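You operate a simulated robot arm through the tools that you are given. There is no shell and no other tool.

You run a simulated robot arm. Do the job below in one go: nothing can be reset, and whatever is moved stays where it is left.

JOB
Tighten strut bolts 1, 2, 3 in that order at 10 Nm.
Fine: set the dial to 10; dock the driver; the brake stays on; the socket bolts stay loose.

It is judged by the outcome, as a careful person would: the job done as asked, and still so three seconds after it is handed in. It fails if anything else is knocked over, pushed out of place, dropped, spilled or broken.

ROBOT AND FRAMES
A 7-joint arm with a two-finger parallel gripper, fixed in place. Base frame: the origin is at the foot of the arm, x ahead of it, y to its left, z up; the work surface is at about z = 559. Lengths are in mm, angles in rad, forces in N, time in s.
With the tool pointing down near the work surface it reaches from about 220 to 700 mm from the base axis. Its first joint turns from -2.897 to 2.897 rad. Payload 1.57 kg.
The tool frame sits at the grasp point between the pads (the TCP): z along the fingers, y along the line on which they close. The tips reach 30 mm beyond it. Largest opening 80 mm; finger width 17, thickness 12; the body of the gripper, 40 by 82 mm, starts 80 mm behind the TCP.
Orientation is that of the tool frame in the base frame, as a unit quaternion [w, x, y, z]. With the fingers straight down and closing along the base's y, the tool's x points along the base's -x, its y along +y and its z along -z.

CONTROLS
- The arm moves only by the tool arm_command. Its argument "steps" is one flat list of numbers, 6 for each row, row after row: the shift along the base's x, y, z in mm, then the turn, a rotation vector about the base's x, y, z in rad. In form: [dx, dy, dz, wx, wy, wz, dx, dy, dz, wx, wy, wz, ...]. A call has 1 to 20 rows; each row shifts and turns the commanded pose from where the row before left it. "claw" is the opening, from 0 (shut) to 1 (fully open), set as the call begins (left out, the last holds). Rows are played at 5 a second. More than 50 mm and 0.15 rad between two rows, or a gripper value outside its range, and nothing of the call is played. A pose out of reach is approached as far as the arm can. The call stops where the force on the tool passes 40 N (or 10 N more than at its start, if that is more) or the arm is blocked; 0.2 s more then pass. Each finger travels about 72 mm/s and halts on what it meets, pressing with about 23 N; the grip force reading is that of the motor and also rises with nothing between the fingers. The clock runs only during rows and for 0.2 s after the last one: add rows that do not move to give the fingers time. It gives the time, the measured TCP pose, the force on the tool (base axes), the opening and the grip force at its end, in the units of the frame above (readings bear some noise), with the torque about the TCP (base axes, N m) and any sound that the robot's microphone picked up.
- Cameras (640 x 400 px; columns grow to the right, rows downward): "scene" is fixed at [220.4, -501.8, 1386.3]; the picture's right is [0.95, -0.31, 0.00], its down [-0.22, -0.67, -0.71] and it looks along [0.22, 0.68, -0.70] (base axes); focal length 348 px, centre (320, 200). "wrist" rides on the gripper at [72, -7, -122] in the tool frame; the picture's right is [0.09, 1.00, 0.00], its down [-0.84, 0.08, -0.54] and it looks along [-0.54, 0.05, 0.84] (tool axes); focal length 238 px, centre (320, 200). There is no depth. A picture from a camera that has moved, and an enlarged one, comes with that camera's place and axes in the base frame and with its lens.
- snapshot(camera): a new picture of that camera. It takes no simulated time.
- lift_body(by): slides the trunk up (or, below 0, down) by that many mm; the arm rides with it, the base frame stays. It gives what a move gives, with no picture.
- zoom(camera, box): a new picture of the part [left, top, right, bottom] of that camera's present view, enlarged. It takes no simulated time.
- finish_job(): hands the job in; it is judged then, once.

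Nothing tells you positions but the pictures and the camera data. Unless the task says otherwise, let go and move clear before handing in.

The tools are called after "Call:" as name(argument=value, ...) on one line, values as JSON. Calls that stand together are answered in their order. arm_command: Moves the arm, as the interface text tells. Its arguments: {"type":"object","properties":{"steps":{"type":"array","items":{"type":"number"}},"claw":{"type":"number"}},"required":["steps"]} The other tools are called the same way: lift_body (by) slides the trunk up or down; snapshot (camera) takes a picture; zoom (camera, box) takes an enlarged picture of a part of a camera's view; finish_job () hands the job in.

At the start:

```text
time_s: 0.0
ee_pos: [532.2, 164.5, 909.2]
orientation: [0.0, -0.001, 1.0, 0.0]
wrist_force: [-0.2, -0.6, -0.3]
ft_torque: [-0.01, -0.03, 0.0]
opening: 79.8
finger_force: 0.0
trunk travel left (down, up): [-50.0, 65.0]
```

scene: 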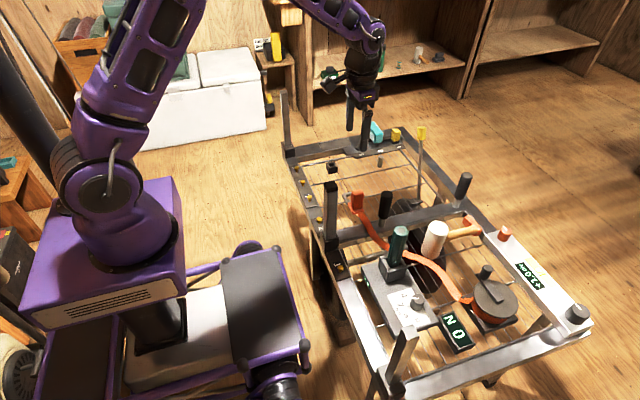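
wrist: 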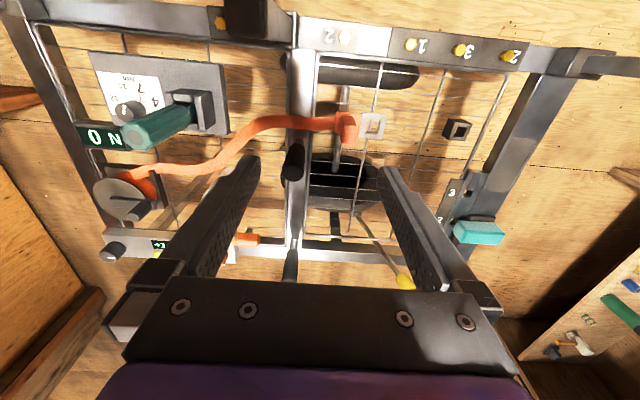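

I see a frame-like bench with a dial panel, a green-handled driver in a dock, numbered yellow bolts along one rail, and an orange hose. I'll zoom in on several parts before moving anything.

Call:
zoom(camera="scene", box=[340, 200, 600, 400])

Call:
zoom(camera="scene", box=[270, 90, 430, 200])

Call:
zoom(camera="scene", box=[280, 160, 440, 290])

Call:
zoom(camera="wrist", box=[60, 30, 260, 150])

Call:
zoom(camera="wrist", box=[200, 0, 560, 140])

Call:
zoom(camera="wrist", box=[60, 140, 300, 300])

```text
2.00 times, centred on (470, 300) of scene
camera zoom: at [220.4, -501.8, 1386.3], right [0.95, -0.31, 0.0], down [-0.22, -0.67, -0.71], along [0.22, 0.68, -0.7], focal length 695 px, centre (20, 0)
```

zoom: 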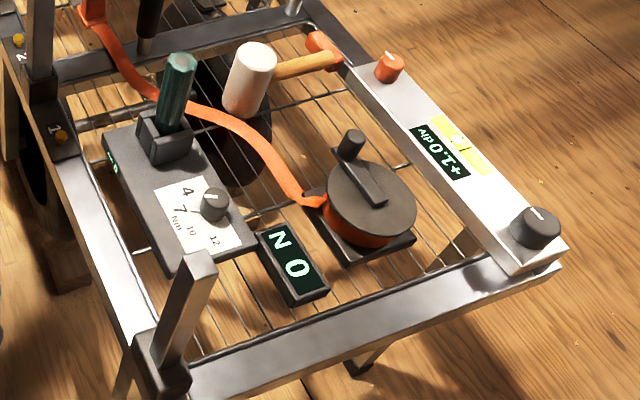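

```text
3.64 times, centred on (350, 145) of scene
camera zoom: at [220.4, -501.8, 1386.3], right [0.95, -0.31, 0.0], down [-0.22, -0.67, -0.71], along [0.22, 0.68, -0.7], focal length 1264 px, centre (211, 400)
```

zoom: 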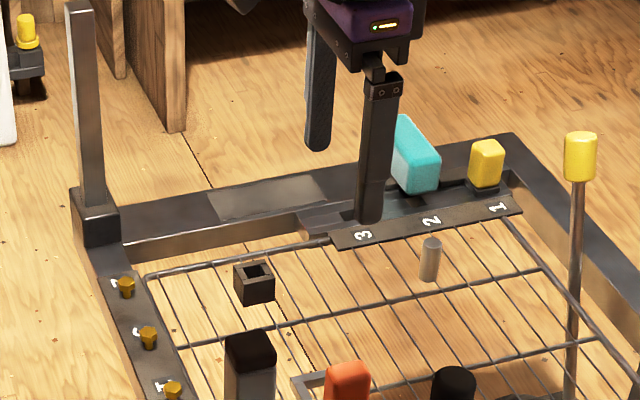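

```text
3.08 times, centred on (360, 225) of scene
camera zoom: at [220.4, -501.8, 1386.3], right [0.95, -0.31, 0.0], down [-0.22, -0.67, -0.71], along [0.22, 0.68, -0.7], focal length 1070 px, centre (197, 123)
```

zoom: 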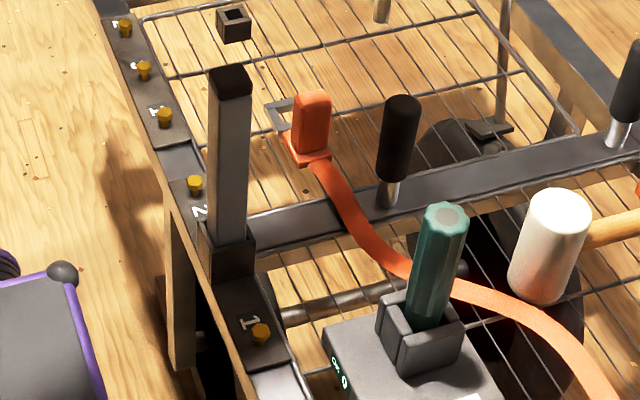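

```text
3.20 times, centred on (160, 90) of wrist
camera zoom: at [459.4, 158.1, 1029.4], right [-0.09, 1.0, 0.0], down [0.84, 0.08, 0.54], along [0.54, 0.05, -0.84], focal length 763 px, centre (832, 552)
```

zoom: 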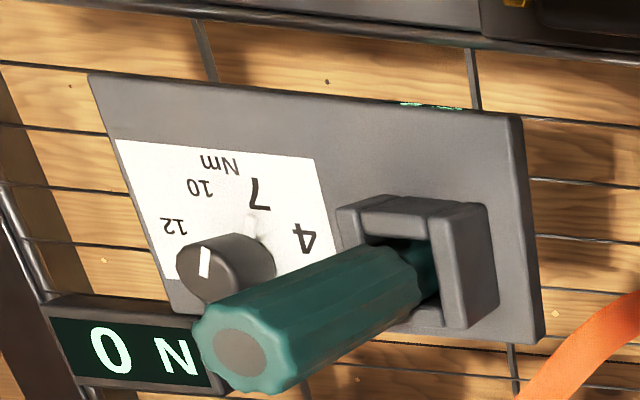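

```text
1.78 times, centred on (380, 70) of wrist
camera zoom: at [459.4, 158.1, 1029.4], right [-0.09, 1.0, 0.0], down [0.84, 0.08, 0.54], along [0.54, 0.05, -0.84], focal length 424 px, centre (213, 431)
```

zoom: 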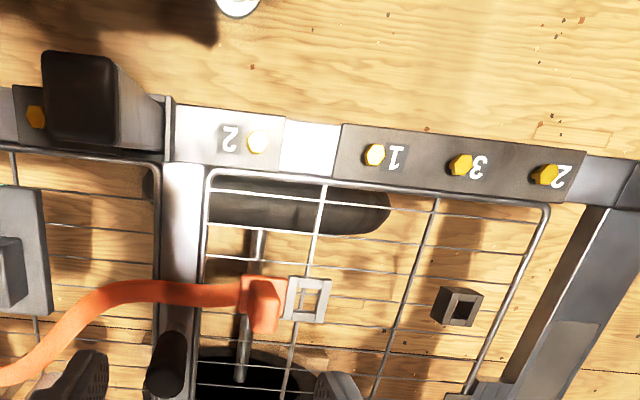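

```text
2.50 times, centred on (180, 220) of wrist
camera zoom: at [459.4, 158.1, 1029.4], right [-0.09, 1.0, 0.0], down [0.84, 0.08, 0.54], along [0.54, 0.05, -0.84], focal length 596 px, centre (670, 150)
```

zoom: 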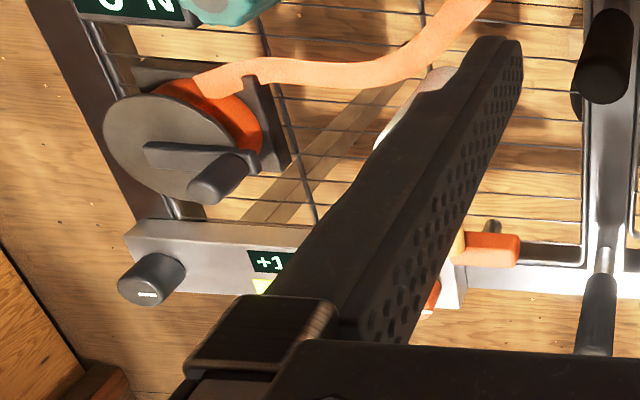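

The driver (green handle) stands in a holder next to a 4/7/10/12 Nm dial; a three-bolt plate (1, 3, 2) and a two-bolt group (1, 2 near the upright post) lie on the near rail. I'll move the arm high over the driver station for a better look.

Call:
arm_command(steps=[-18, -41, -6, 0, 0, 0, -18, -41, -6, 0, 0, 0, -18, -41, -6, 0, 0, 0, -18, -41, -6, 0, 0, 0, -18, -41, -6, 0, 0, 0], claw=1)

Call:
snapshot(camera="wrist")

Call:
snapshot(camera="scene")

```text
time_s: 1.2
ee_pos: [441.2, -41.7, 877.9]
orientation: [0.0, 0.0, 1.0, 0.0]
wrist_force: [-0.3, 0.0, -0.4]
ft_torque: [0.0, -0.01, 0.01]
opening: 80.2
finger_force: 0.0
trunk travel left (down, up): [-50.0, 65.0]
```

```text
taken
camera wrist: at [369.3, -47.7, 998.1], right [-0.09, 1.0, 0.0], down [0.84, 0.08, 0.54], along [0.54, 0.05, -0.84], focal length 238 px, centre (320, 200)
```

wrist: 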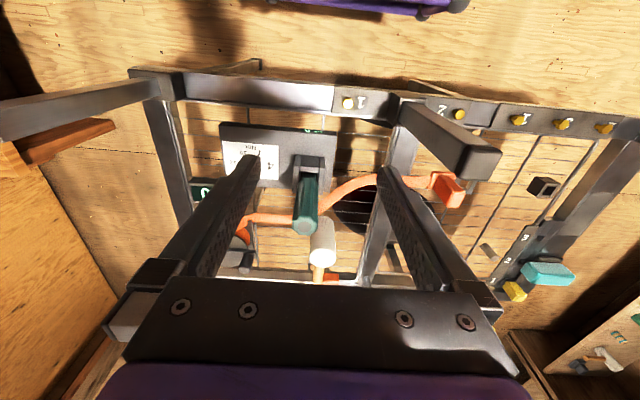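

```text
taken
```

scene: 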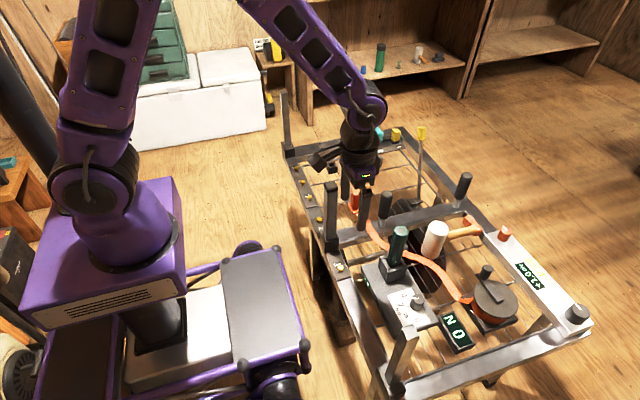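

I see the driver station and both rails' bolts from above now. I'll zoom in to read the labels and tell the strut bolts from the socket bolts.

Call:
zoom(camera="wrist", box=[320, 60, 640, 220])

Call:
zoom(camera="wrist", box=[180, 90, 380, 250])

Call:
zoom(camera="wrist", box=[440, 180, 640, 320])

Call:
zoom(camera="scene", box=[280, 160, 360, 280])

Call:
zoom(camera="scene", box=[450, 200, 610, 340])

```text
2.00 times, centred on (480, 140) of wrist
camera zoom: at [369.3, -47.7, 998.1], right [-0.09, 1.0, 0.0], down [0.84, 0.08, 0.54], along [0.54, 0.05, -0.84], focal length 477 px, centre (0, 320)
```

zoom: 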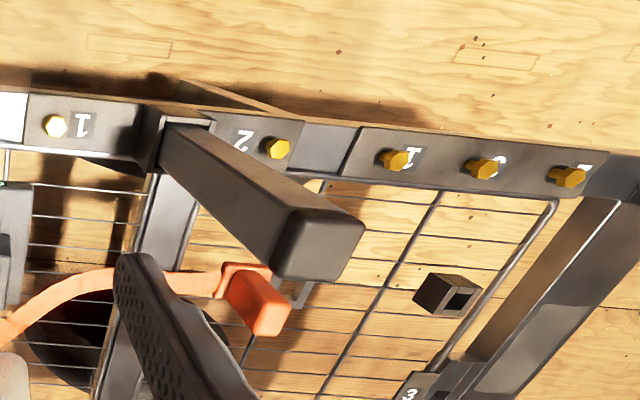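

```text
2.50 times, centred on (280, 170) of wrist
camera zoom: at [369.3, -47.7, 998.1], right [-0.09, 1.0, 0.0], down [0.84, 0.08, 0.54], along [0.54, 0.05, -0.84], focal length 596 px, centre (420, 275)
```

zoom: 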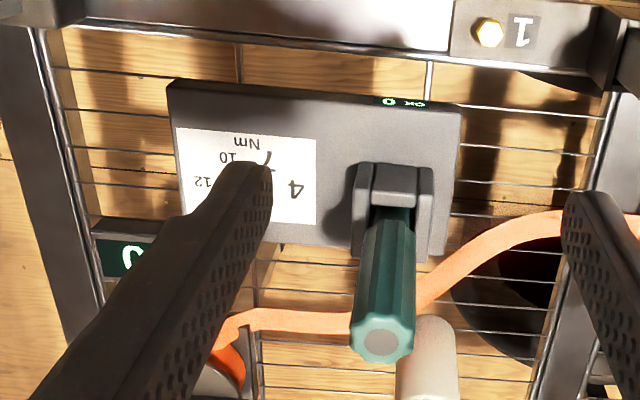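

```text
2.86 times, centred on (540, 250) of wrist
camera zoom: at [369.3, -47.7, 998.1], right [-0.09, 1.0, 0.0], down [0.84, 0.08, 0.54], along [0.54, 0.05, -0.84], focal length 681 px, centre (-309, 57)
```

zoom: 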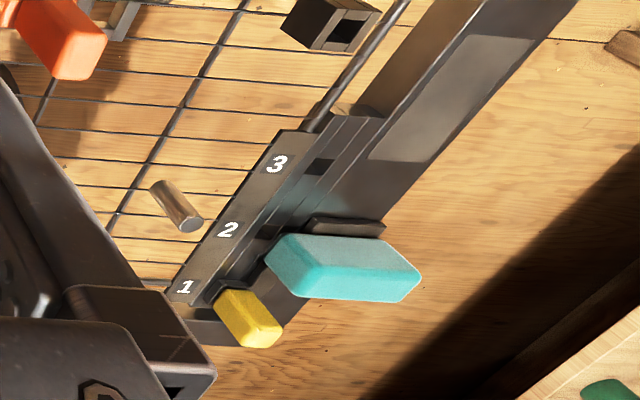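

```text
3.33 times, centred on (320, 220) of scene
camera zoom: at [220.4, -501.8, 1386.3], right [0.95, -0.31, 0.0], down [-0.22, -0.67, -0.71], along [0.22, 0.68, -0.7], focal length 1159 px, centre (320, 133)
```

zoom: 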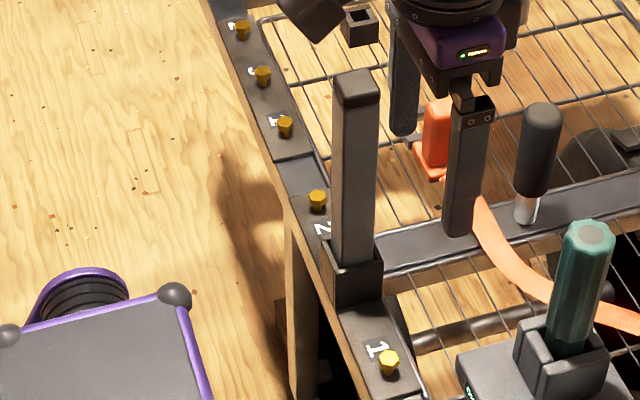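

```text
2.86 times, centred on (530, 270) of scene
camera zoom: at [220.4, -501.8, 1386.3], right [0.95, -0.31, 0.0], down [-0.22, -0.67, -0.71], along [0.22, 0.68, -0.7], focal length 993 px, centre (-280, 0)
```

zoom: 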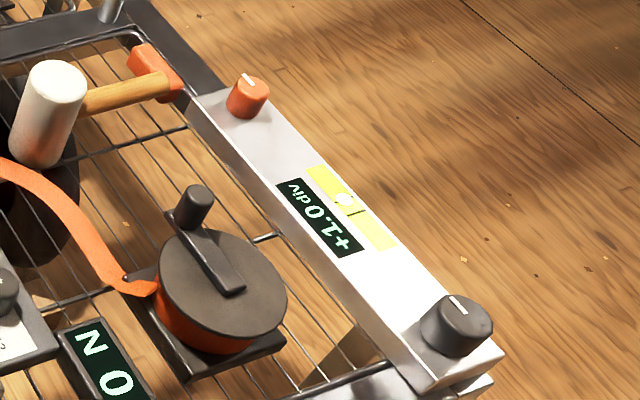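

Triangulating: the driver stands at about [566, -49], handle top z≈757; the dial knob is at about [594, -151]; the strut bolts are on the three-bolt plate at x≈443, y≈299 (1), 379 (3), 459 (2). Next I'll take a closer look at the dial and the driver's holder.

Call:
arm_command(steps=[8, -24, -26, 0, 0, 0, 8, -24, -26, 0, 0, 0, 8, -24, -26, 0, 0, 0])

Call:
snapshot(camera="wrist")

Call:
zoom(camera="wrist", box=[220, 80, 420, 220])

```text
time_s: 2.0
ee_pos: [467.3, -112.3, 801.7]
orientation: [0.0, 0.0, 1.0, 0.0]
wrist_force: [0.1, 0.0, -1.0]
ft_torque: [0.0, 0.0, -0.03]
opening: 79.9
finger_force: 0.1
trunk travel left (down, up): [-50.0, 65.0]
```

```text
taken
camera wrist: at [395.4, -118.6, 922.8], right [-0.09, 1.0, 0.0], down [0.84, 0.08, 0.54], along [0.54, 0.05, -0.84], focal length 238 px, centre (320, 200)
```

wrist: 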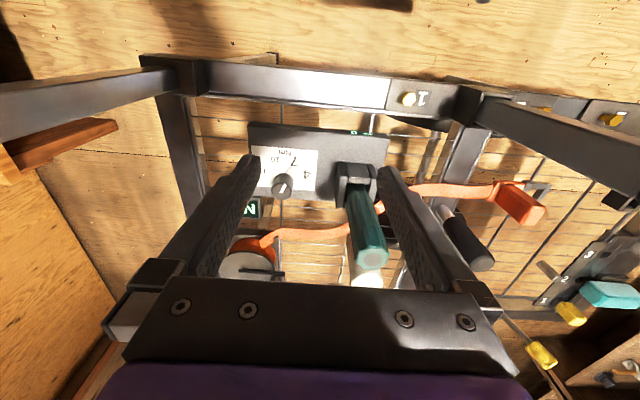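

```text
2.86 times, centred on (320, 150) of wrist
camera zoom: at [395.4, -118.6, 922.8], right [-0.09, 1.0, 0.0], down [0.84, 0.08, 0.54], along [0.54, 0.05, -0.84], focal length 681 px, centre (320, 343)
```

zoom: 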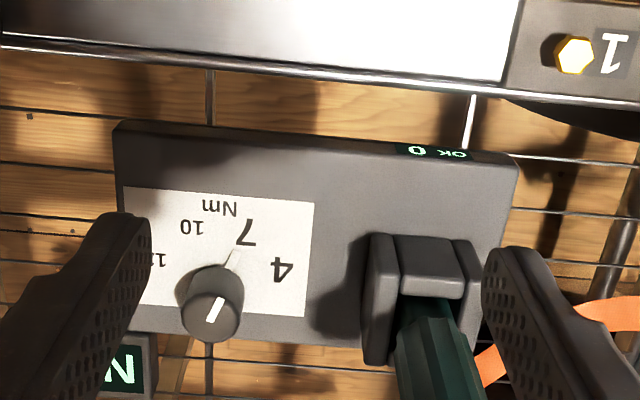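

The dial pointer is at 7; the label 10 is about 40° further, counter-clockwise seen from above. The display on the box edge reads "OK 0". I'll look closer at the driver's holder and shank before planning the grasp.

Call:
zoom(camera="scene", box=[355, 215, 435, 295])

Call:
zoom(camera="scene", box=[380, 280, 460, 330])

Call:
zoom(camera="wrist", box=[240, 140, 300, 200])

Call:
zoom(camera="wrist", box=[320, 120, 400, 280])

```text
5.00 times, centred on (395, 255) of scene
camera zoom: at [220.4, -501.8, 1386.3], right [0.95, -0.31, 0.0], down [-0.22, -0.67, -0.71], along [0.22, 0.68, -0.7], focal length 1738 px, centre (-55, -75)
```

zoom: 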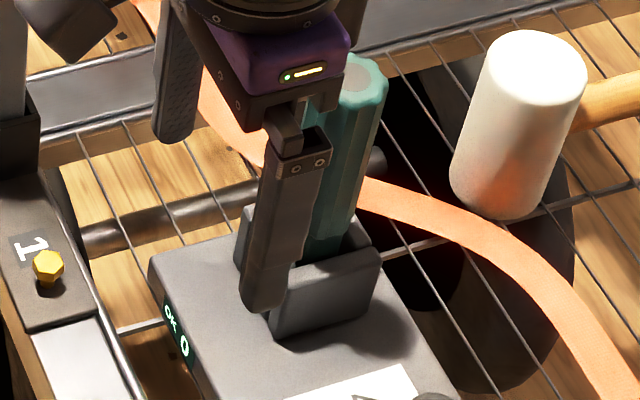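

```text
8.00 times, centred on (420, 305) of scene
camera zoom: at [220.4, -501.8, 1386.3], right [0.95, -0.31, 0.0], down [-0.22, -0.67, -0.71], along [0.22, 0.68, -0.7], focal length 2781 px, centre (-480, -640)
```

zoom: 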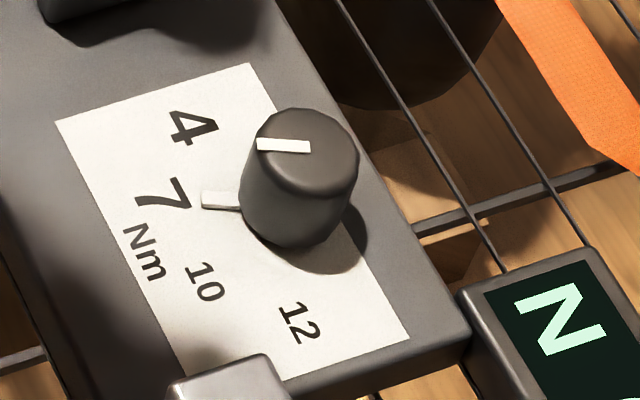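

```text
6.67 times, centred on (270, 170) of wrist
camera zoom: at [395.4, -118.6, 922.8], right [-0.09, 1.0, 0.0], down [0.84, 0.08, 0.54], along [0.54, 0.05, -0.84], focal length 1589 px, centre (653, 400)
```

zoom: 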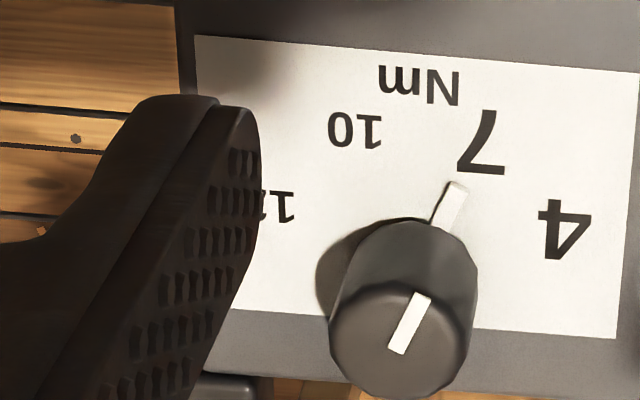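

```text
2.50 times, centred on (360, 200) of wrist
camera zoom: at [395.4, -118.6, 922.8], right [-0.09, 1.0, 0.0], down [0.84, 0.08, 0.54], along [0.54, 0.05, -0.84], focal length 596 px, centre (220, 200)
```

zoom: 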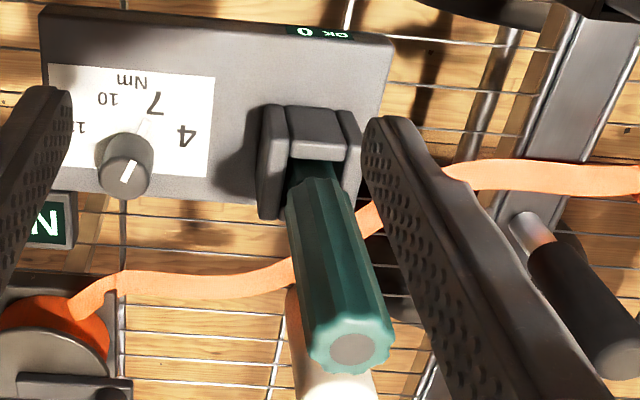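

The pointer stub sits at about [562, -149, 578] and the knob axis at about [585, -159], top z≈612, so the pointer really is at 7 and 10 lies about 44° away. I'll move above the knob with the gripper pre-turned by −22° and half closed, clear of the driver.

Call:
arm_command(steps=[0, -23, 0, 0, 0, -0.128, 0, -23.3, 0, 0, 0, -0.128, 39, 0, -20, 0, 0, -0.128, 39, 0, -20, 0, 0, 0, 39.8, 0, -20, 0, 0, 0, 0, 0, 0, 0, 0, 0], claw=0.75)

Call:
snapshot(camera="wrist")

Call:
zoom(camera="scene", box=[350, 210, 490, 330])

```text
time_s: 3.4
ee_pos: [587.0, -160.8, 741.4]
orientation: [0.0, 0.191, 0.982, 0.0]
wrist_force: [0.5, -0.4, -0.4]
ft_torque: [0.02, -0.01, -0.01]
opening: 60.1
finger_force: 0.1
trunk travel left (down, up): [-50.0, 65.0]
```

```text
taken
camera wrist: at [516.8, -139.3, 861.8], right [0.29, 0.96, 0.0], down [0.81, -0.24, 0.54], along [0.52, -0.16, -0.84], focal length 238 px, centre (320, 200)
```

wrist: 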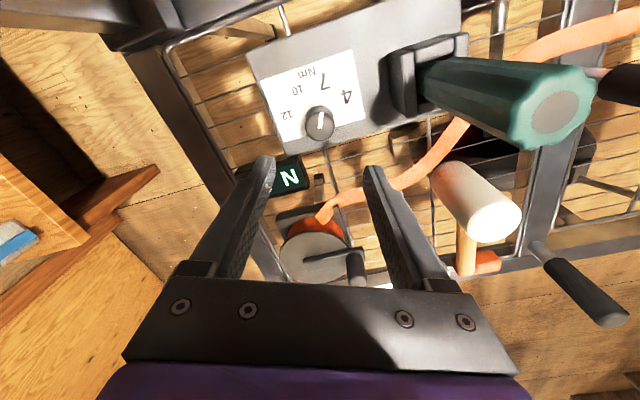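

```text
3.33 times, centred on (420, 270) of scene
camera zoom: at [220.4, -501.8, 1386.3], right [0.95, -0.31, 0.0], down [-0.22, -0.67, -0.71], along [0.22, 0.68, -0.7], focal length 1159 px, centre (-13, -33)
```

zoom: 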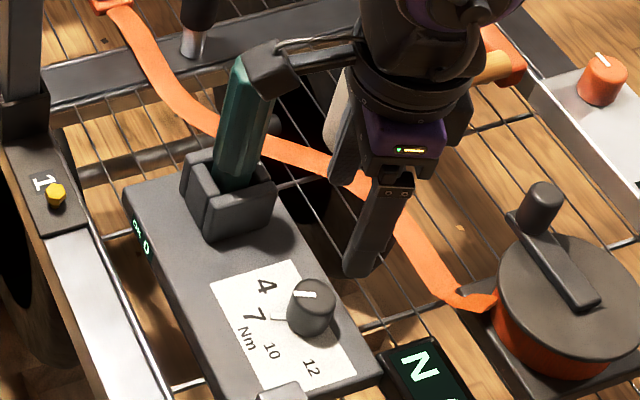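

The knob is now directly visible ahead of the fingers. I'll zoom in to refine its centre.

Call:
zoom(camera="wrist", box=[270, 60, 370, 160])

Call:
zoom(camera="scene", box=[400, 280, 440, 320])

Call:
zoom(camera="wrist", box=[380, 20, 620, 170])

```text
4.00 times, centred on (320, 110) of wrist
camera zoom: at [516.8, -139.3, 861.8], right [0.29, 0.96, 0.0], down [0.81, -0.24, 0.54], along [0.52, -0.16, -0.84], focal length 953 px, centre (320, 560)
```

zoom: 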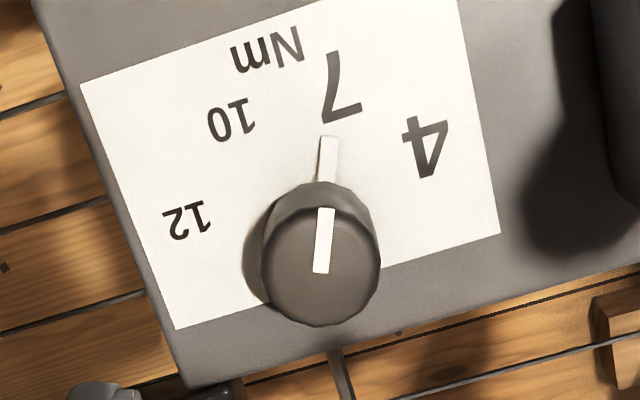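

```text
10.00 times, centred on (420, 300) of scene
camera zoom: at [220.4, -501.8, 1386.3], right [0.95, -0.31, 0.0], down [-0.22, -0.67, -0.71], along [0.22, 0.68, -0.7], focal length 3477 px, centre (-680, -800)
```

zoom: 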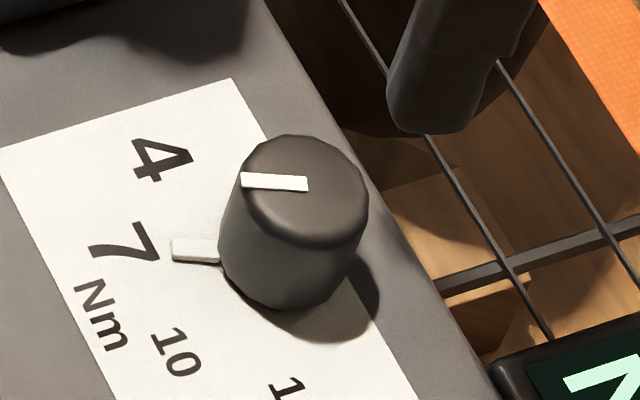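

```text
2.67 times, centred on (500, 95) of wrist
camera zoom: at [516.8, -139.3, 861.8], right [0.29, 0.96, 0.0], down [0.81, -0.24, 0.54], along [0.52, -0.16, -0.84], focal length 636 px, centre (-160, 480)
```

zoom: 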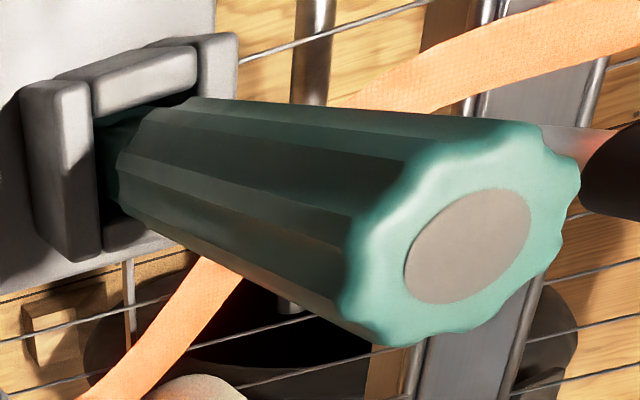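

Refined: knob axis ≈ [585, −159], top z≈612, labels at about ±22.5° and ±67.5°, so 10 is 45° from the present 7. I'll descend to just above the knob and check alignment.

Call:
arm_command(steps=[-2, 1.5, -30, 0, 0, 0, 0, 0, -30, 0, 0, 0, 0, 0, -28, 0, 0, 0, 0, 0, 0, 0, 0, 0])

Call:
snapshot(camera="wrist")

Call:
zoom(camera="scene", box=[370, 240, 470, 320])

```text
time_s: 4.4
ee_pos: [583.3, -157.6, 653.2]
orientation: [0.0, 0.191, 0.982, 0.001]
wrist_force: [0.2, 0.4, 0.2]
ft_torque: [-0.02, 0.04, -0.01]
opening: 60.0
finger_force: 0.0
trunk travel left (down, up): [-50.0, 65.0]
```

```text
taken
camera wrist: at [513.0, -136.0, 773.3], right [0.29, 0.96, 0.0], down [0.8, -0.24, 0.54], along [0.52, -0.16, -0.84], focal length 238 px, centre (320, 200)
```

wrist: 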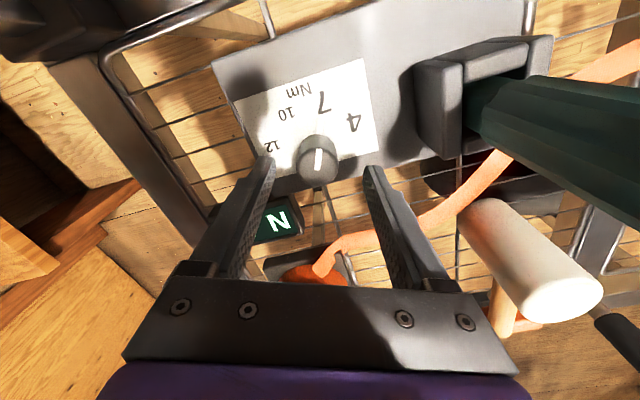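

```text
5.00 times, centred on (420, 280) of scene
camera zoom: at [220.4, -501.8, 1386.3], right [0.95, -0.31, 0.0], down [-0.22, -0.67, -0.71], along [0.22, 0.68, -0.7], focal length 1738 px, centre (-180, -200)
```

zoom: 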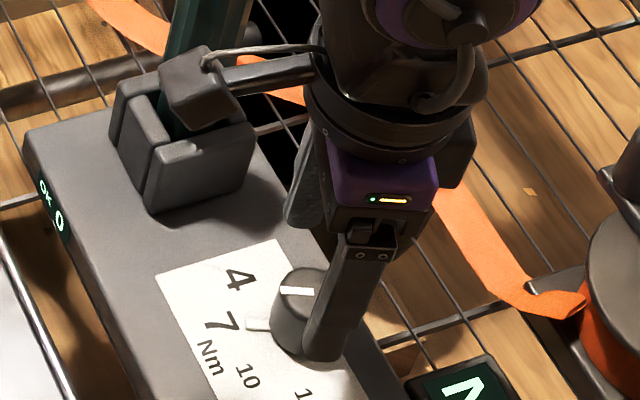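

The fingers straddle the knob. I'll measure the alignment in a zoom before lowering around it.

Call:
zoom(camera="wrist", box=[260, 100, 380, 190])

```text
4.44 times, centred on (320, 145) of wrist
camera zoom: at [513.0, -136.0, 773.3], right [0.29, 0.96, 0.0], down [0.8, -0.24, 0.54], along [0.52, -0.16, -0.84], focal length 1059 px, centre (320, 444)
```

zoom: 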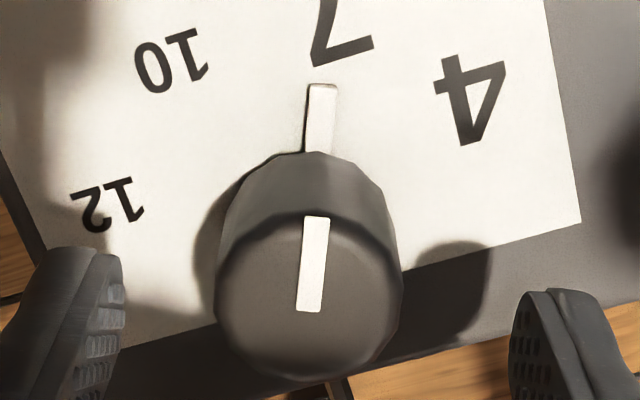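

The knob centre is about 2 mm in +x and 3 mm in −y from the gripper axis. I'll correct that, lower around the knob and close gently.

Call:
arm_command(steps=[1.8, -3, -13, 0, 0, 0, 0, 0, -13, 0, 0, 0, 0, 0, -12, 0, 0, 0, 0, 0, 0, 0, 0, 0])

Call:
zoom(camera="wrist", box=[240, 100, 400, 200])

Call:
zoom(camera="scene", box=[370, 240, 470, 320])

```text
time_s: 5.4
ee_pos: [583.1, -159.5, 615.1]
orientation: [0.0, 0.191, 0.982, 0.0]
wrist_force: [-0.4, -0.5, -0.3]
ft_torque: [-0.04, -0.03, 0.01]
opening: 60.0
finger_force: 0.1
trunk travel left (down, up): [-50.0, 65.0]
```

```text
4.00 times, centred on (320, 150) of wrist
camera zoom: at [514.1, -138.5, 735.8], right [0.29, 0.96, 0.0], down [0.8, -0.24, 0.54], along [0.52, -0.16, -0.84], focal length 953 px, centre (320, 400)
```

zoom: 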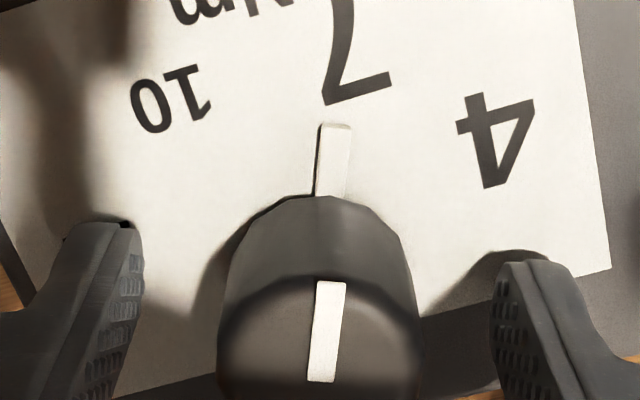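

```text
5.00 times, centred on (420, 280) of scene
camera zoom: at [220.4, -501.8, 1386.3], right [0.95, -0.31, 0.0], down [-0.22, -0.67, -0.71], along [0.22, 0.68, -0.7], focal length 1738 px, centre (-180, -200)
```

zoom: 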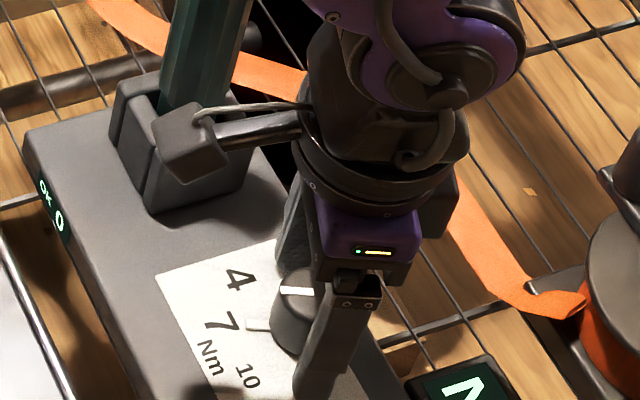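

Centred within a millimetre or so. Closing on the knob.

Call:
arm_command(steps=[0, 0, 0, 0, 0, 0, 0, 0, 0, 0, 0, 0, 0, 0, 0, 0, 0, 0, 0, 0, 0, 0, 0, 0], claw=0.2)

Call:
zoom(camera="wrist", box=[240, 100, 400, 200])

```text
time_s: 6.4
ee_pos: [584.3, -158.4, 615.6]
orientation: [-0.001, 0.192, 0.981, 0.0]
wrist_force: [-0.4, -0.3, -1.6]
ft_torque: [0.36, -0.35, -0.01]
opening: 31.6
finger_force: 40.4
trunk travel left (down, up): [-50.0, 65.0]
```

```text
4.00 times, centred on (320, 150) of wrist
camera zoom: at [514.1, -138.4, 735.8], right [0.29, 0.96, 0.0], down [0.8, -0.24, 0.54], along [0.52, -0.16, -0.84], focal length 953 px, centre (320, 400)
```

zoom: 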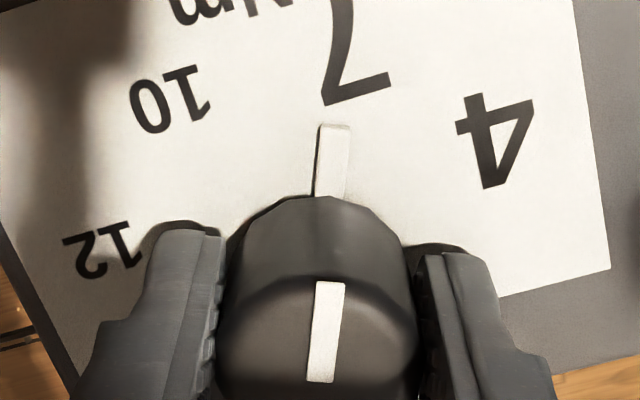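

The knob is held (31.6 mm across). I'll turn it counter-clockwise (seen from above) halfway and check that it follows.

Call:
arm_command(steps=[0, 0, 0, 0, 0, 0.1, 0, 0, 0, 0, 0, 0.1, 0, 0, 0, 0, 0, 0.1, 0, 0, 0, 0, 0, 0.1, 0, 0, 0, 0, 0, 0])

Call:
zoom(camera="wrist", box=[240, 100, 400, 200])

```text
time_s: 7.6
ee_pos: [584.8, -160.2, 616.1]
orientation: [0.0, -0.009, 1.0, 0.0]
wrist_force: [-6.4, 5.5, 6.2]
ft_torque: [-0.51, -0.29, -0.01]
opening: 31.7
finger_force: 40.4
trunk travel left (down, up): [-50.0, 65.0]
```

```text
4.00 times, centred on (320, 150) of wrist
camera zoom: at [511.5, -167.4, 735.8], right [-0.11, 0.99, 0.0], down [0.84, 0.09, 0.54], along [0.54, 0.06, -0.84], focal length 953 px, centre (320, 400)
```

zoom: 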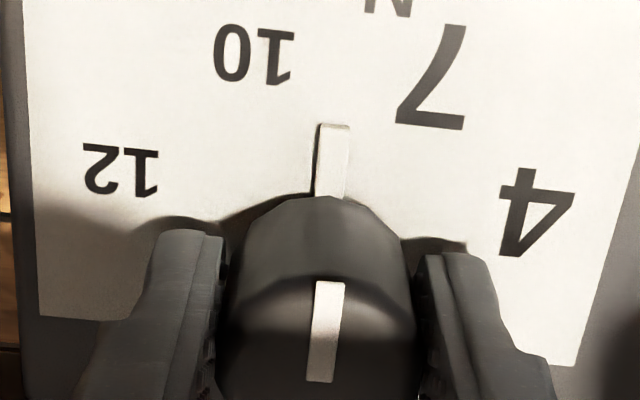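

The knob follows the gripper; the pointer is midway between 7 and 10. Turning the remaining 0.385 rad.

Call:
arm_command(steps=[0, 0, 0, 0, 0, 0.1, 0, 0, 0, 0, 0, 0.1, 0, 0, 0, 0, 0, 0.1, 0, 0, 0, 0, 0, 0.085, 0, 0, 0, 0, 0, 0])

Call:
zoom(camera="wrist", box=[240, 100, 400, 200])

Call:
zoom(camera="scene", box=[370, 260, 470, 340])

```text
time_s: 8.8
ee_pos: [583.8, -160.5, 615.3]
orientation: [0.001, -0.2, 0.98, 0.0]
wrist_force: [1.3, 6.0, 7.3]
ft_torque: [0.62, 0.54, 0.02]
opening: 31.5
finger_force: 40.3
trunk travel left (down, up): [-50.0, 65.0]
```

```text
4.00 times, centred on (320, 150) of wrist
camera zoom: at [519.5, -194.3, 735.7], right [-0.48, 0.88, 0.0], down [0.74, 0.4, 0.54], along [0.48, 0.26, -0.84], focal length 953 px, centre (320, 400)
```

zoom: 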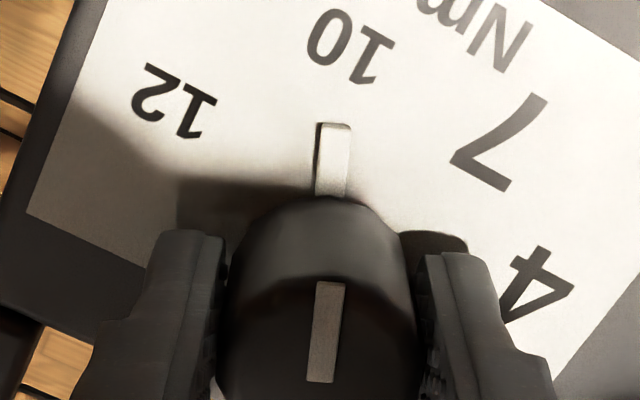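

```text
5.00 times, centred on (420, 300) of scene
camera zoom: at [220.4, -501.8, 1386.3], right [0.95, -0.31, 0.0], down [-0.22, -0.67, -0.71], along [0.22, 0.68, -0.7], focal length 1738 px, centre (-180, -300)
```

zoom: 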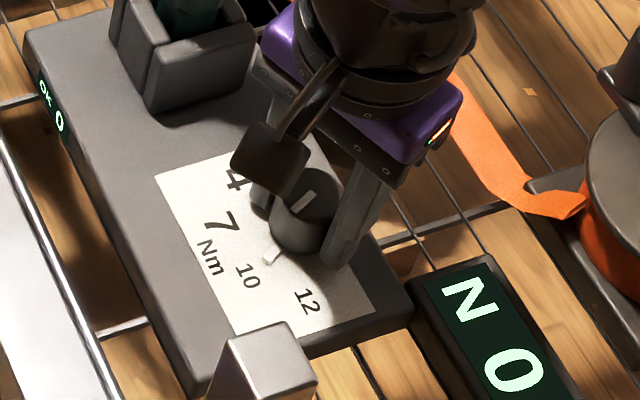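

The pointer now lines up with 10. I'll release the knob and rise a little to check that it stays there.

Call:
arm_command(steps=[0, 0, 0, 0, 0, 0, 0, 0, 0, 0, 0, 0, 0, 0, 25, 0, 0, 0, 0, 0, 30, 0, 0, 0, 0, 0, 40, 0, 0, 0], claw=0.68)

Call:
zoom(camera="wrist", box=[250, 60, 390, 170])

Call:
zoom(camera="scene", box=[380, 270, 460, 330])

```text
time_s: 10.0
ee_pos: [586.9, -161.5, 711.6]
orientation: [-0.001, -0.199, 0.98, 0.0]
wrist_force: [-0.2, -0.3, -1.1]
ft_torque: [0.01, 0.01, 0.02]
opening: 54.5
finger_force: 0.0
trunk travel left (down, up): [-50.0, 65.0]
```

```text
3.64 times, centred on (320, 115) of wrist
camera zoom: at [521.1, -195.5, 831.3], right [-0.47, 0.88, 0.0], down [0.74, 0.4, 0.54], along [0.48, 0.26, -0.84], focal length 867 px, centre (320, 509)
```

zoom: 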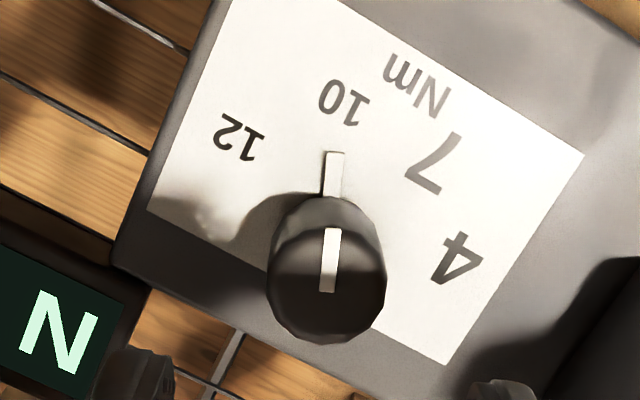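

```text
6.67 times, centred on (420, 300) of scene
camera zoom: at [220.4, -501.8, 1386.3], right [0.95, -0.31, 0.0], down [-0.22, -0.67, -0.71], along [0.22, 0.68, -0.7], focal length 2318 px, centre (-347, -467)
```

zoom: 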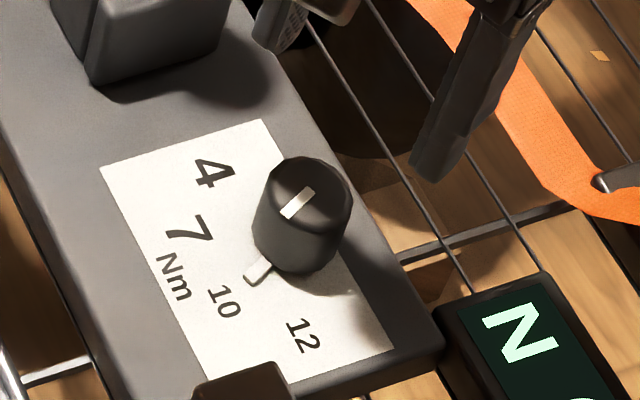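

The dial is set to 10 and stays. Now I'll study the driver and its holder from the current poses.

Call:
zoom(camera="scene", box=[365, 215, 435, 285])

Call:
snapshot(camera="wrist")

Call:
snapshot(camera="scene")

```text
5.71 times, centred on (400, 250) of scene
camera zoom: at [220.4, -501.8, 1386.3], right [0.95, -0.31, 0.0], down [-0.22, -0.67, -0.71], along [0.22, 0.68, -0.7], focal length 1987 px, centre (-137, -86)
```

zoom: 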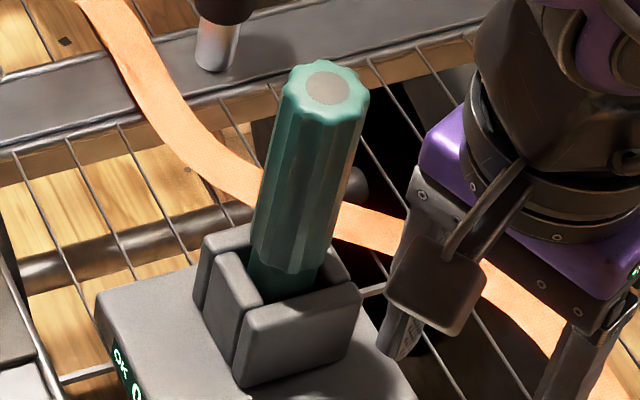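

```text
taken
camera wrist: at [521.1, -195.5, 831.3], right [-0.47, 0.88, 0.0], down [0.74, 0.4, 0.54], along [0.48, 0.26, -0.84], focal length 238 px, centre (320, 200)
```

wrist: 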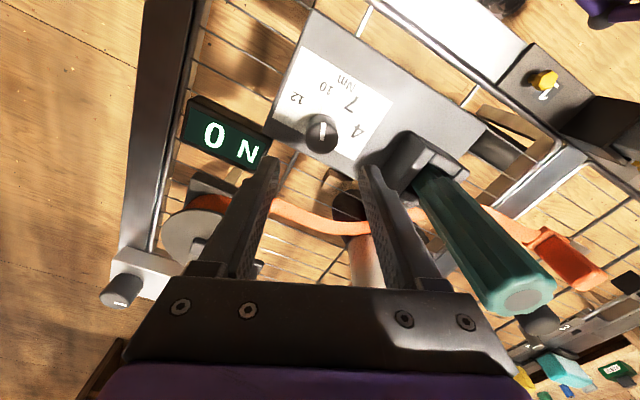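

```text
taken
```

scene: 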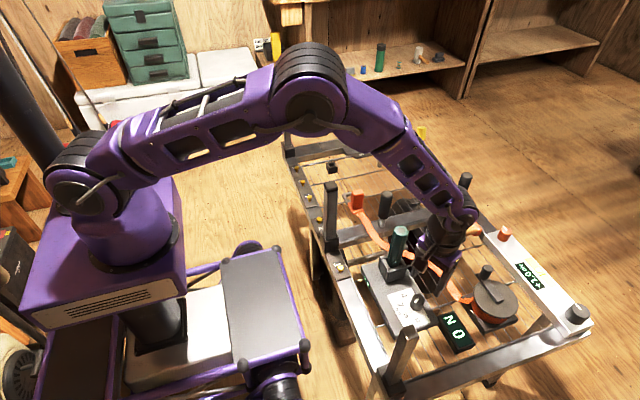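

The driver stands in a four-walled pocket; handle from about z=628 to 754 at ≈[568, −49]. I'll rise, turn the gripper to +90° yaw (fingers closing along x, camera on the −y side) and move above the driver.

Call:
arm_command(steps=[0, 0, 45, 0, 0, 0.146, 0, 0, 45, 0, 0, 0.146, 0, 0, 40, 0, 0, 0.146, 0, 0, 20, 0, 0, 0.146, -4, 28, 0, 0, 0, 0.147, -4, 28, 0, 0, 0, 0.147, -4, 28, 0, 0, 0, 0.147, -5, 27.5, 0, 0, 0, 0.146, 0, 0, 0, 0, 0, 0], claw=1)

Call:
snapshot(camera="wrist")

Call:
snapshot(camera="scene")

```text
time_s: 12.0
ee_pos: [566.6, -49.7, 861.4]
orientation: [0.0, 0.708, -0.706, 0.0]
wrist_force: [0.7, 0.1, -0.4]
ft_torque: [0.02, -0.02, -0.01]
opening: 80.1
finger_force: 0.1
trunk travel left (down, up): [-50.0, 65.0]
```

```text
taken
camera wrist: at [572.7, -120.3, 982.0], right [-1.0, -0.1, 0.0], down [-0.08, 0.84, 0.54], along [-0.05, 0.54, -0.84], focal length 238 px, centre (320, 200)
```

wrist: 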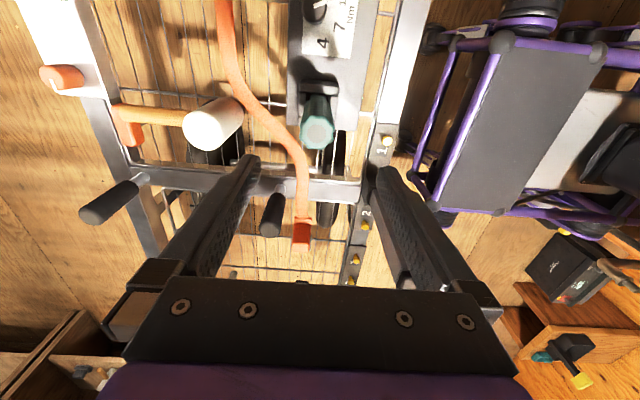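

```text
taken
```

scene: 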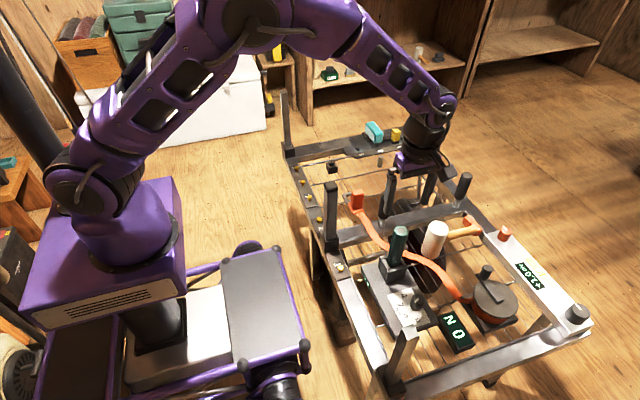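

The driver's top appears almost under the gripper axis. I'll zoom to fine-tune.

Call:
zoom(camera="wrist", box=[270, 60, 370, 160])

Call:
zoom(camera="wrist", box=[300, 100, 420, 280])

```text
4.00 times, centred on (320, 110) of wrist
camera zoom: at [572.7, -120.3, 982.0], right [-1.0, -0.1, 0.0], down [-0.08, 0.84, 0.54], along [-0.05, 0.54, -0.84], focal length 953 px, centre (320, 560)
```

zoom: 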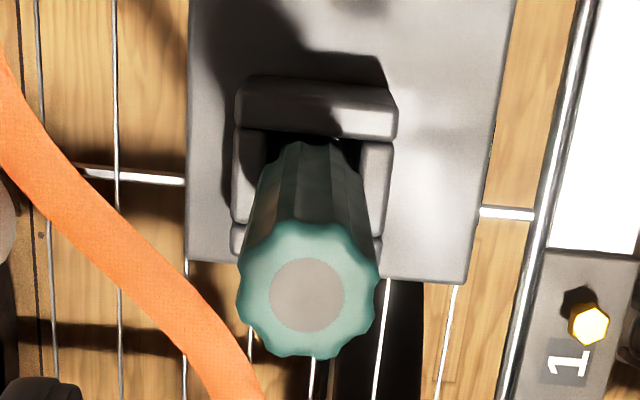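

```text
2.22 times, centred on (360, 190) of wrist
camera zoom: at [572.7, -120.3, 982.0], right [-1.0, -0.1, 0.0], down [-0.08, 0.84, 0.54], along [-0.05, 0.54, -0.84], focal length 530 px, centre (231, 222)
```

zoom: 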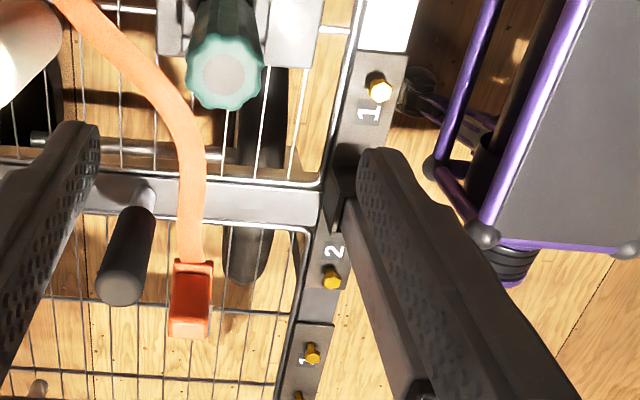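

The driver axis is at about [569, −50]. I'll centre on it and lower so the fingers straddle the handle at mid-height (TCP z≈697), above the pocket walls.

Call:
arm_command(steps=[2.5, -1, -40, 0, 0, 0, 0, 0, -40, 0, 0, 0, 0, 0, -40, 0, 0, 0, 0, 0, 0, 0, 0, 0])

Call:
zoom(camera="scene", box=[360, 200, 460, 280])

Call:
snapshot(camera="wrist")

```text
time_s: 13.0
ee_pos: [570.6, -48.6, 741.1]
orientation: [0.0, 0.708, -0.706, 0.0]
wrist_force: [0.0, -0.9, 0.0]
ft_torque: [0.0, 0.03, 0.03]
opening: 79.9
finger_force: 0.2
trunk travel left (down, up): [-50.0, 65.0]
```

```text
5.00 times, centred on (410, 240) of scene
camera zoom: at [220.4, -501.8, 1386.3], right [0.95, -0.31, 0.0], down [-0.22, -0.67, -0.71], along [0.22, 0.68, -0.7], focal length 1738 px, centre (-130, 0)
```

zoom: 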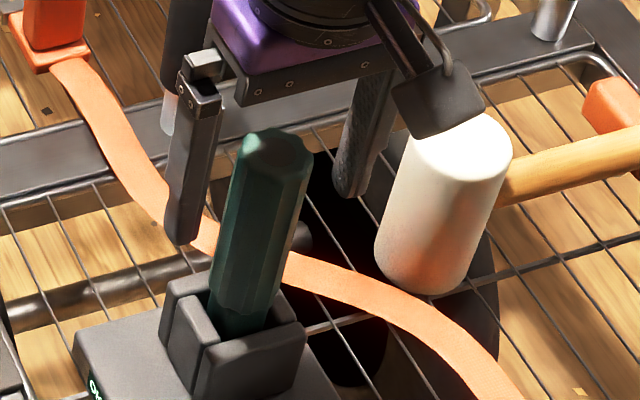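

```text
taken
camera wrist: at [576.9, -121.6, 861.2], right [-1.0, -0.09, 0.0], down [-0.08, 0.84, 0.54], along [-0.05, 0.54, -0.84], focal length 238 px, centre (320, 200)
```

wrist: 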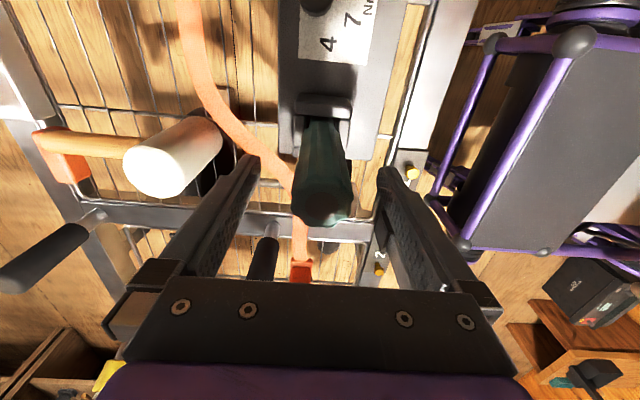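

Alignment is good in both views. Lowering the last 45 mm and closing on the handle.

Call:
arm_command(steps=[0, 1, -23, 0, 0, 0, 0, 0, -22, 0, 0, 0, 0, 0, 0, 0, 0, 0])

Call:
snapshot(camera="wrist")

Call:
zoom(camera="scene", box=[360, 200, 460, 280])

```text
time_s: 13.8
ee_pos: [568.8, -49.0, 697.0]
orientation: [0.0, 0.708, -0.706, 0.0]
wrist_force: [0.0, -0.8, 0.1]
ft_torque: [0.01, -0.02, -0.02]
opening: 80.0
finger_force: 0.0
trunk travel left (down, up): [-50.0, 65.0]
```

```text
taken
camera wrist: at [574.4, -121.0, 815.7], right [-1.0, -0.09, 0.0], down [-0.08, 0.84, 0.54], along [-0.05, 0.54, -0.84], focal length 238 px, centre (320, 200)
```

wrist: 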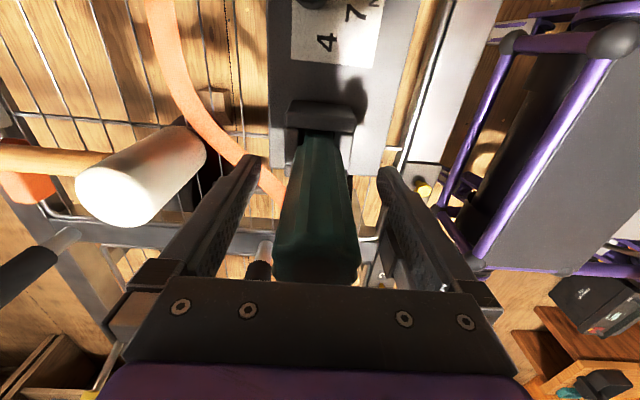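

```text
5.00 times, centred on (410, 240) of scene
camera zoom: at [220.4, -501.8, 1386.3], right [0.95, -0.31, 0.0], down [-0.22, -0.67, -0.71], along [0.22, 0.68, -0.7], focal length 1738 px, centre (-130, 0)
```

zoom: 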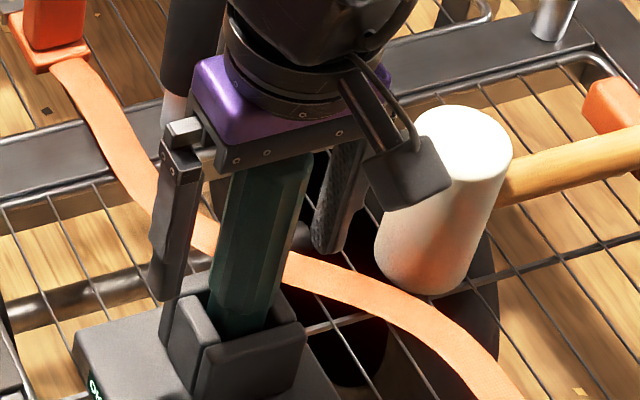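

The handle is centred between the fingers. I'll lower 10 mm more for a deeper grip and close.

Call:
arm_command(steps=[0, 0, -10, 0, 0, 0, 0, 0, 0, 0, 0, 0])

Call:
arm_command(steps=[0, 0, 0, 0, 0, 0, 0, 0, 0, 0, 0, 0, 0, 0, 0, 0, 0, 0, 0, 0, 0, 0, 0, 0, 0, 0, 0, 0, 0, 0], claw=0)

Call:
snapshot(camera="wrist")

Call:
zoom(camera="scene", box=[360, 200, 460, 280])

```text
time_s: 14.4
ee_pos: [568.9, -49.4, 685.3]
orientation: [0.0, 0.708, -0.706, 0.0]
wrist_force: [0.6, -0.2, 0.3]
ft_torque: [0.01, 0.02, 0.04]
opening: 79.9
finger_force: 0.0
trunk travel left (down, up): [-50.0, 65.0]
```

```text
time_s: 15.6
ee_pos: [569.5, -49.9, 686.4]
orientation: [0.001, 0.708, -0.706, 0.0]
wrist_force: [1.4, 0.8, 1.3]
ft_torque: [0.03, 0.01, 0.0]
opening: 35.7
finger_force: 22.4
trunk travel left (down, up): [-50.0, 65.0]
```

```text
taken
camera wrist: at [574.5, -120.7, 806.4], right [-1.0, -0.09, 0.0], down [-0.08, 0.84, 0.54], along [-0.05, 0.54, -0.84], focal length 238 px, centre (320, 200)
```

wrist: 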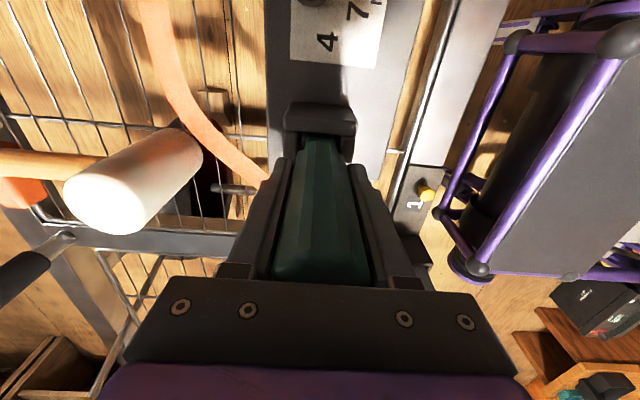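

```text
5.00 times, centred on (410, 240) of scene
camera zoom: at [220.4, -501.8, 1386.3], right [0.95, -0.31, 0.0], down [-0.22, -0.67, -0.71], along [0.22, 0.68, -0.7], focal length 1738 px, centre (-130, 0)
```

zoom: 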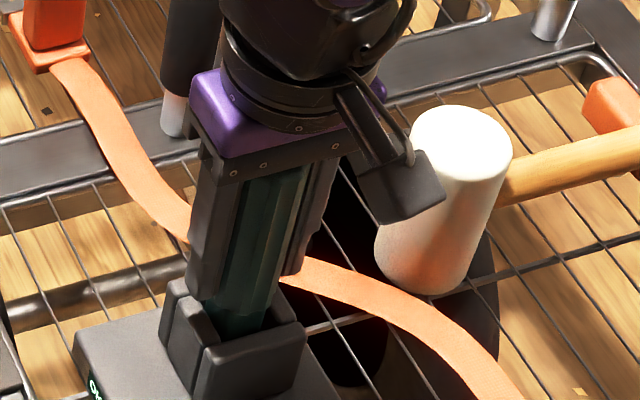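

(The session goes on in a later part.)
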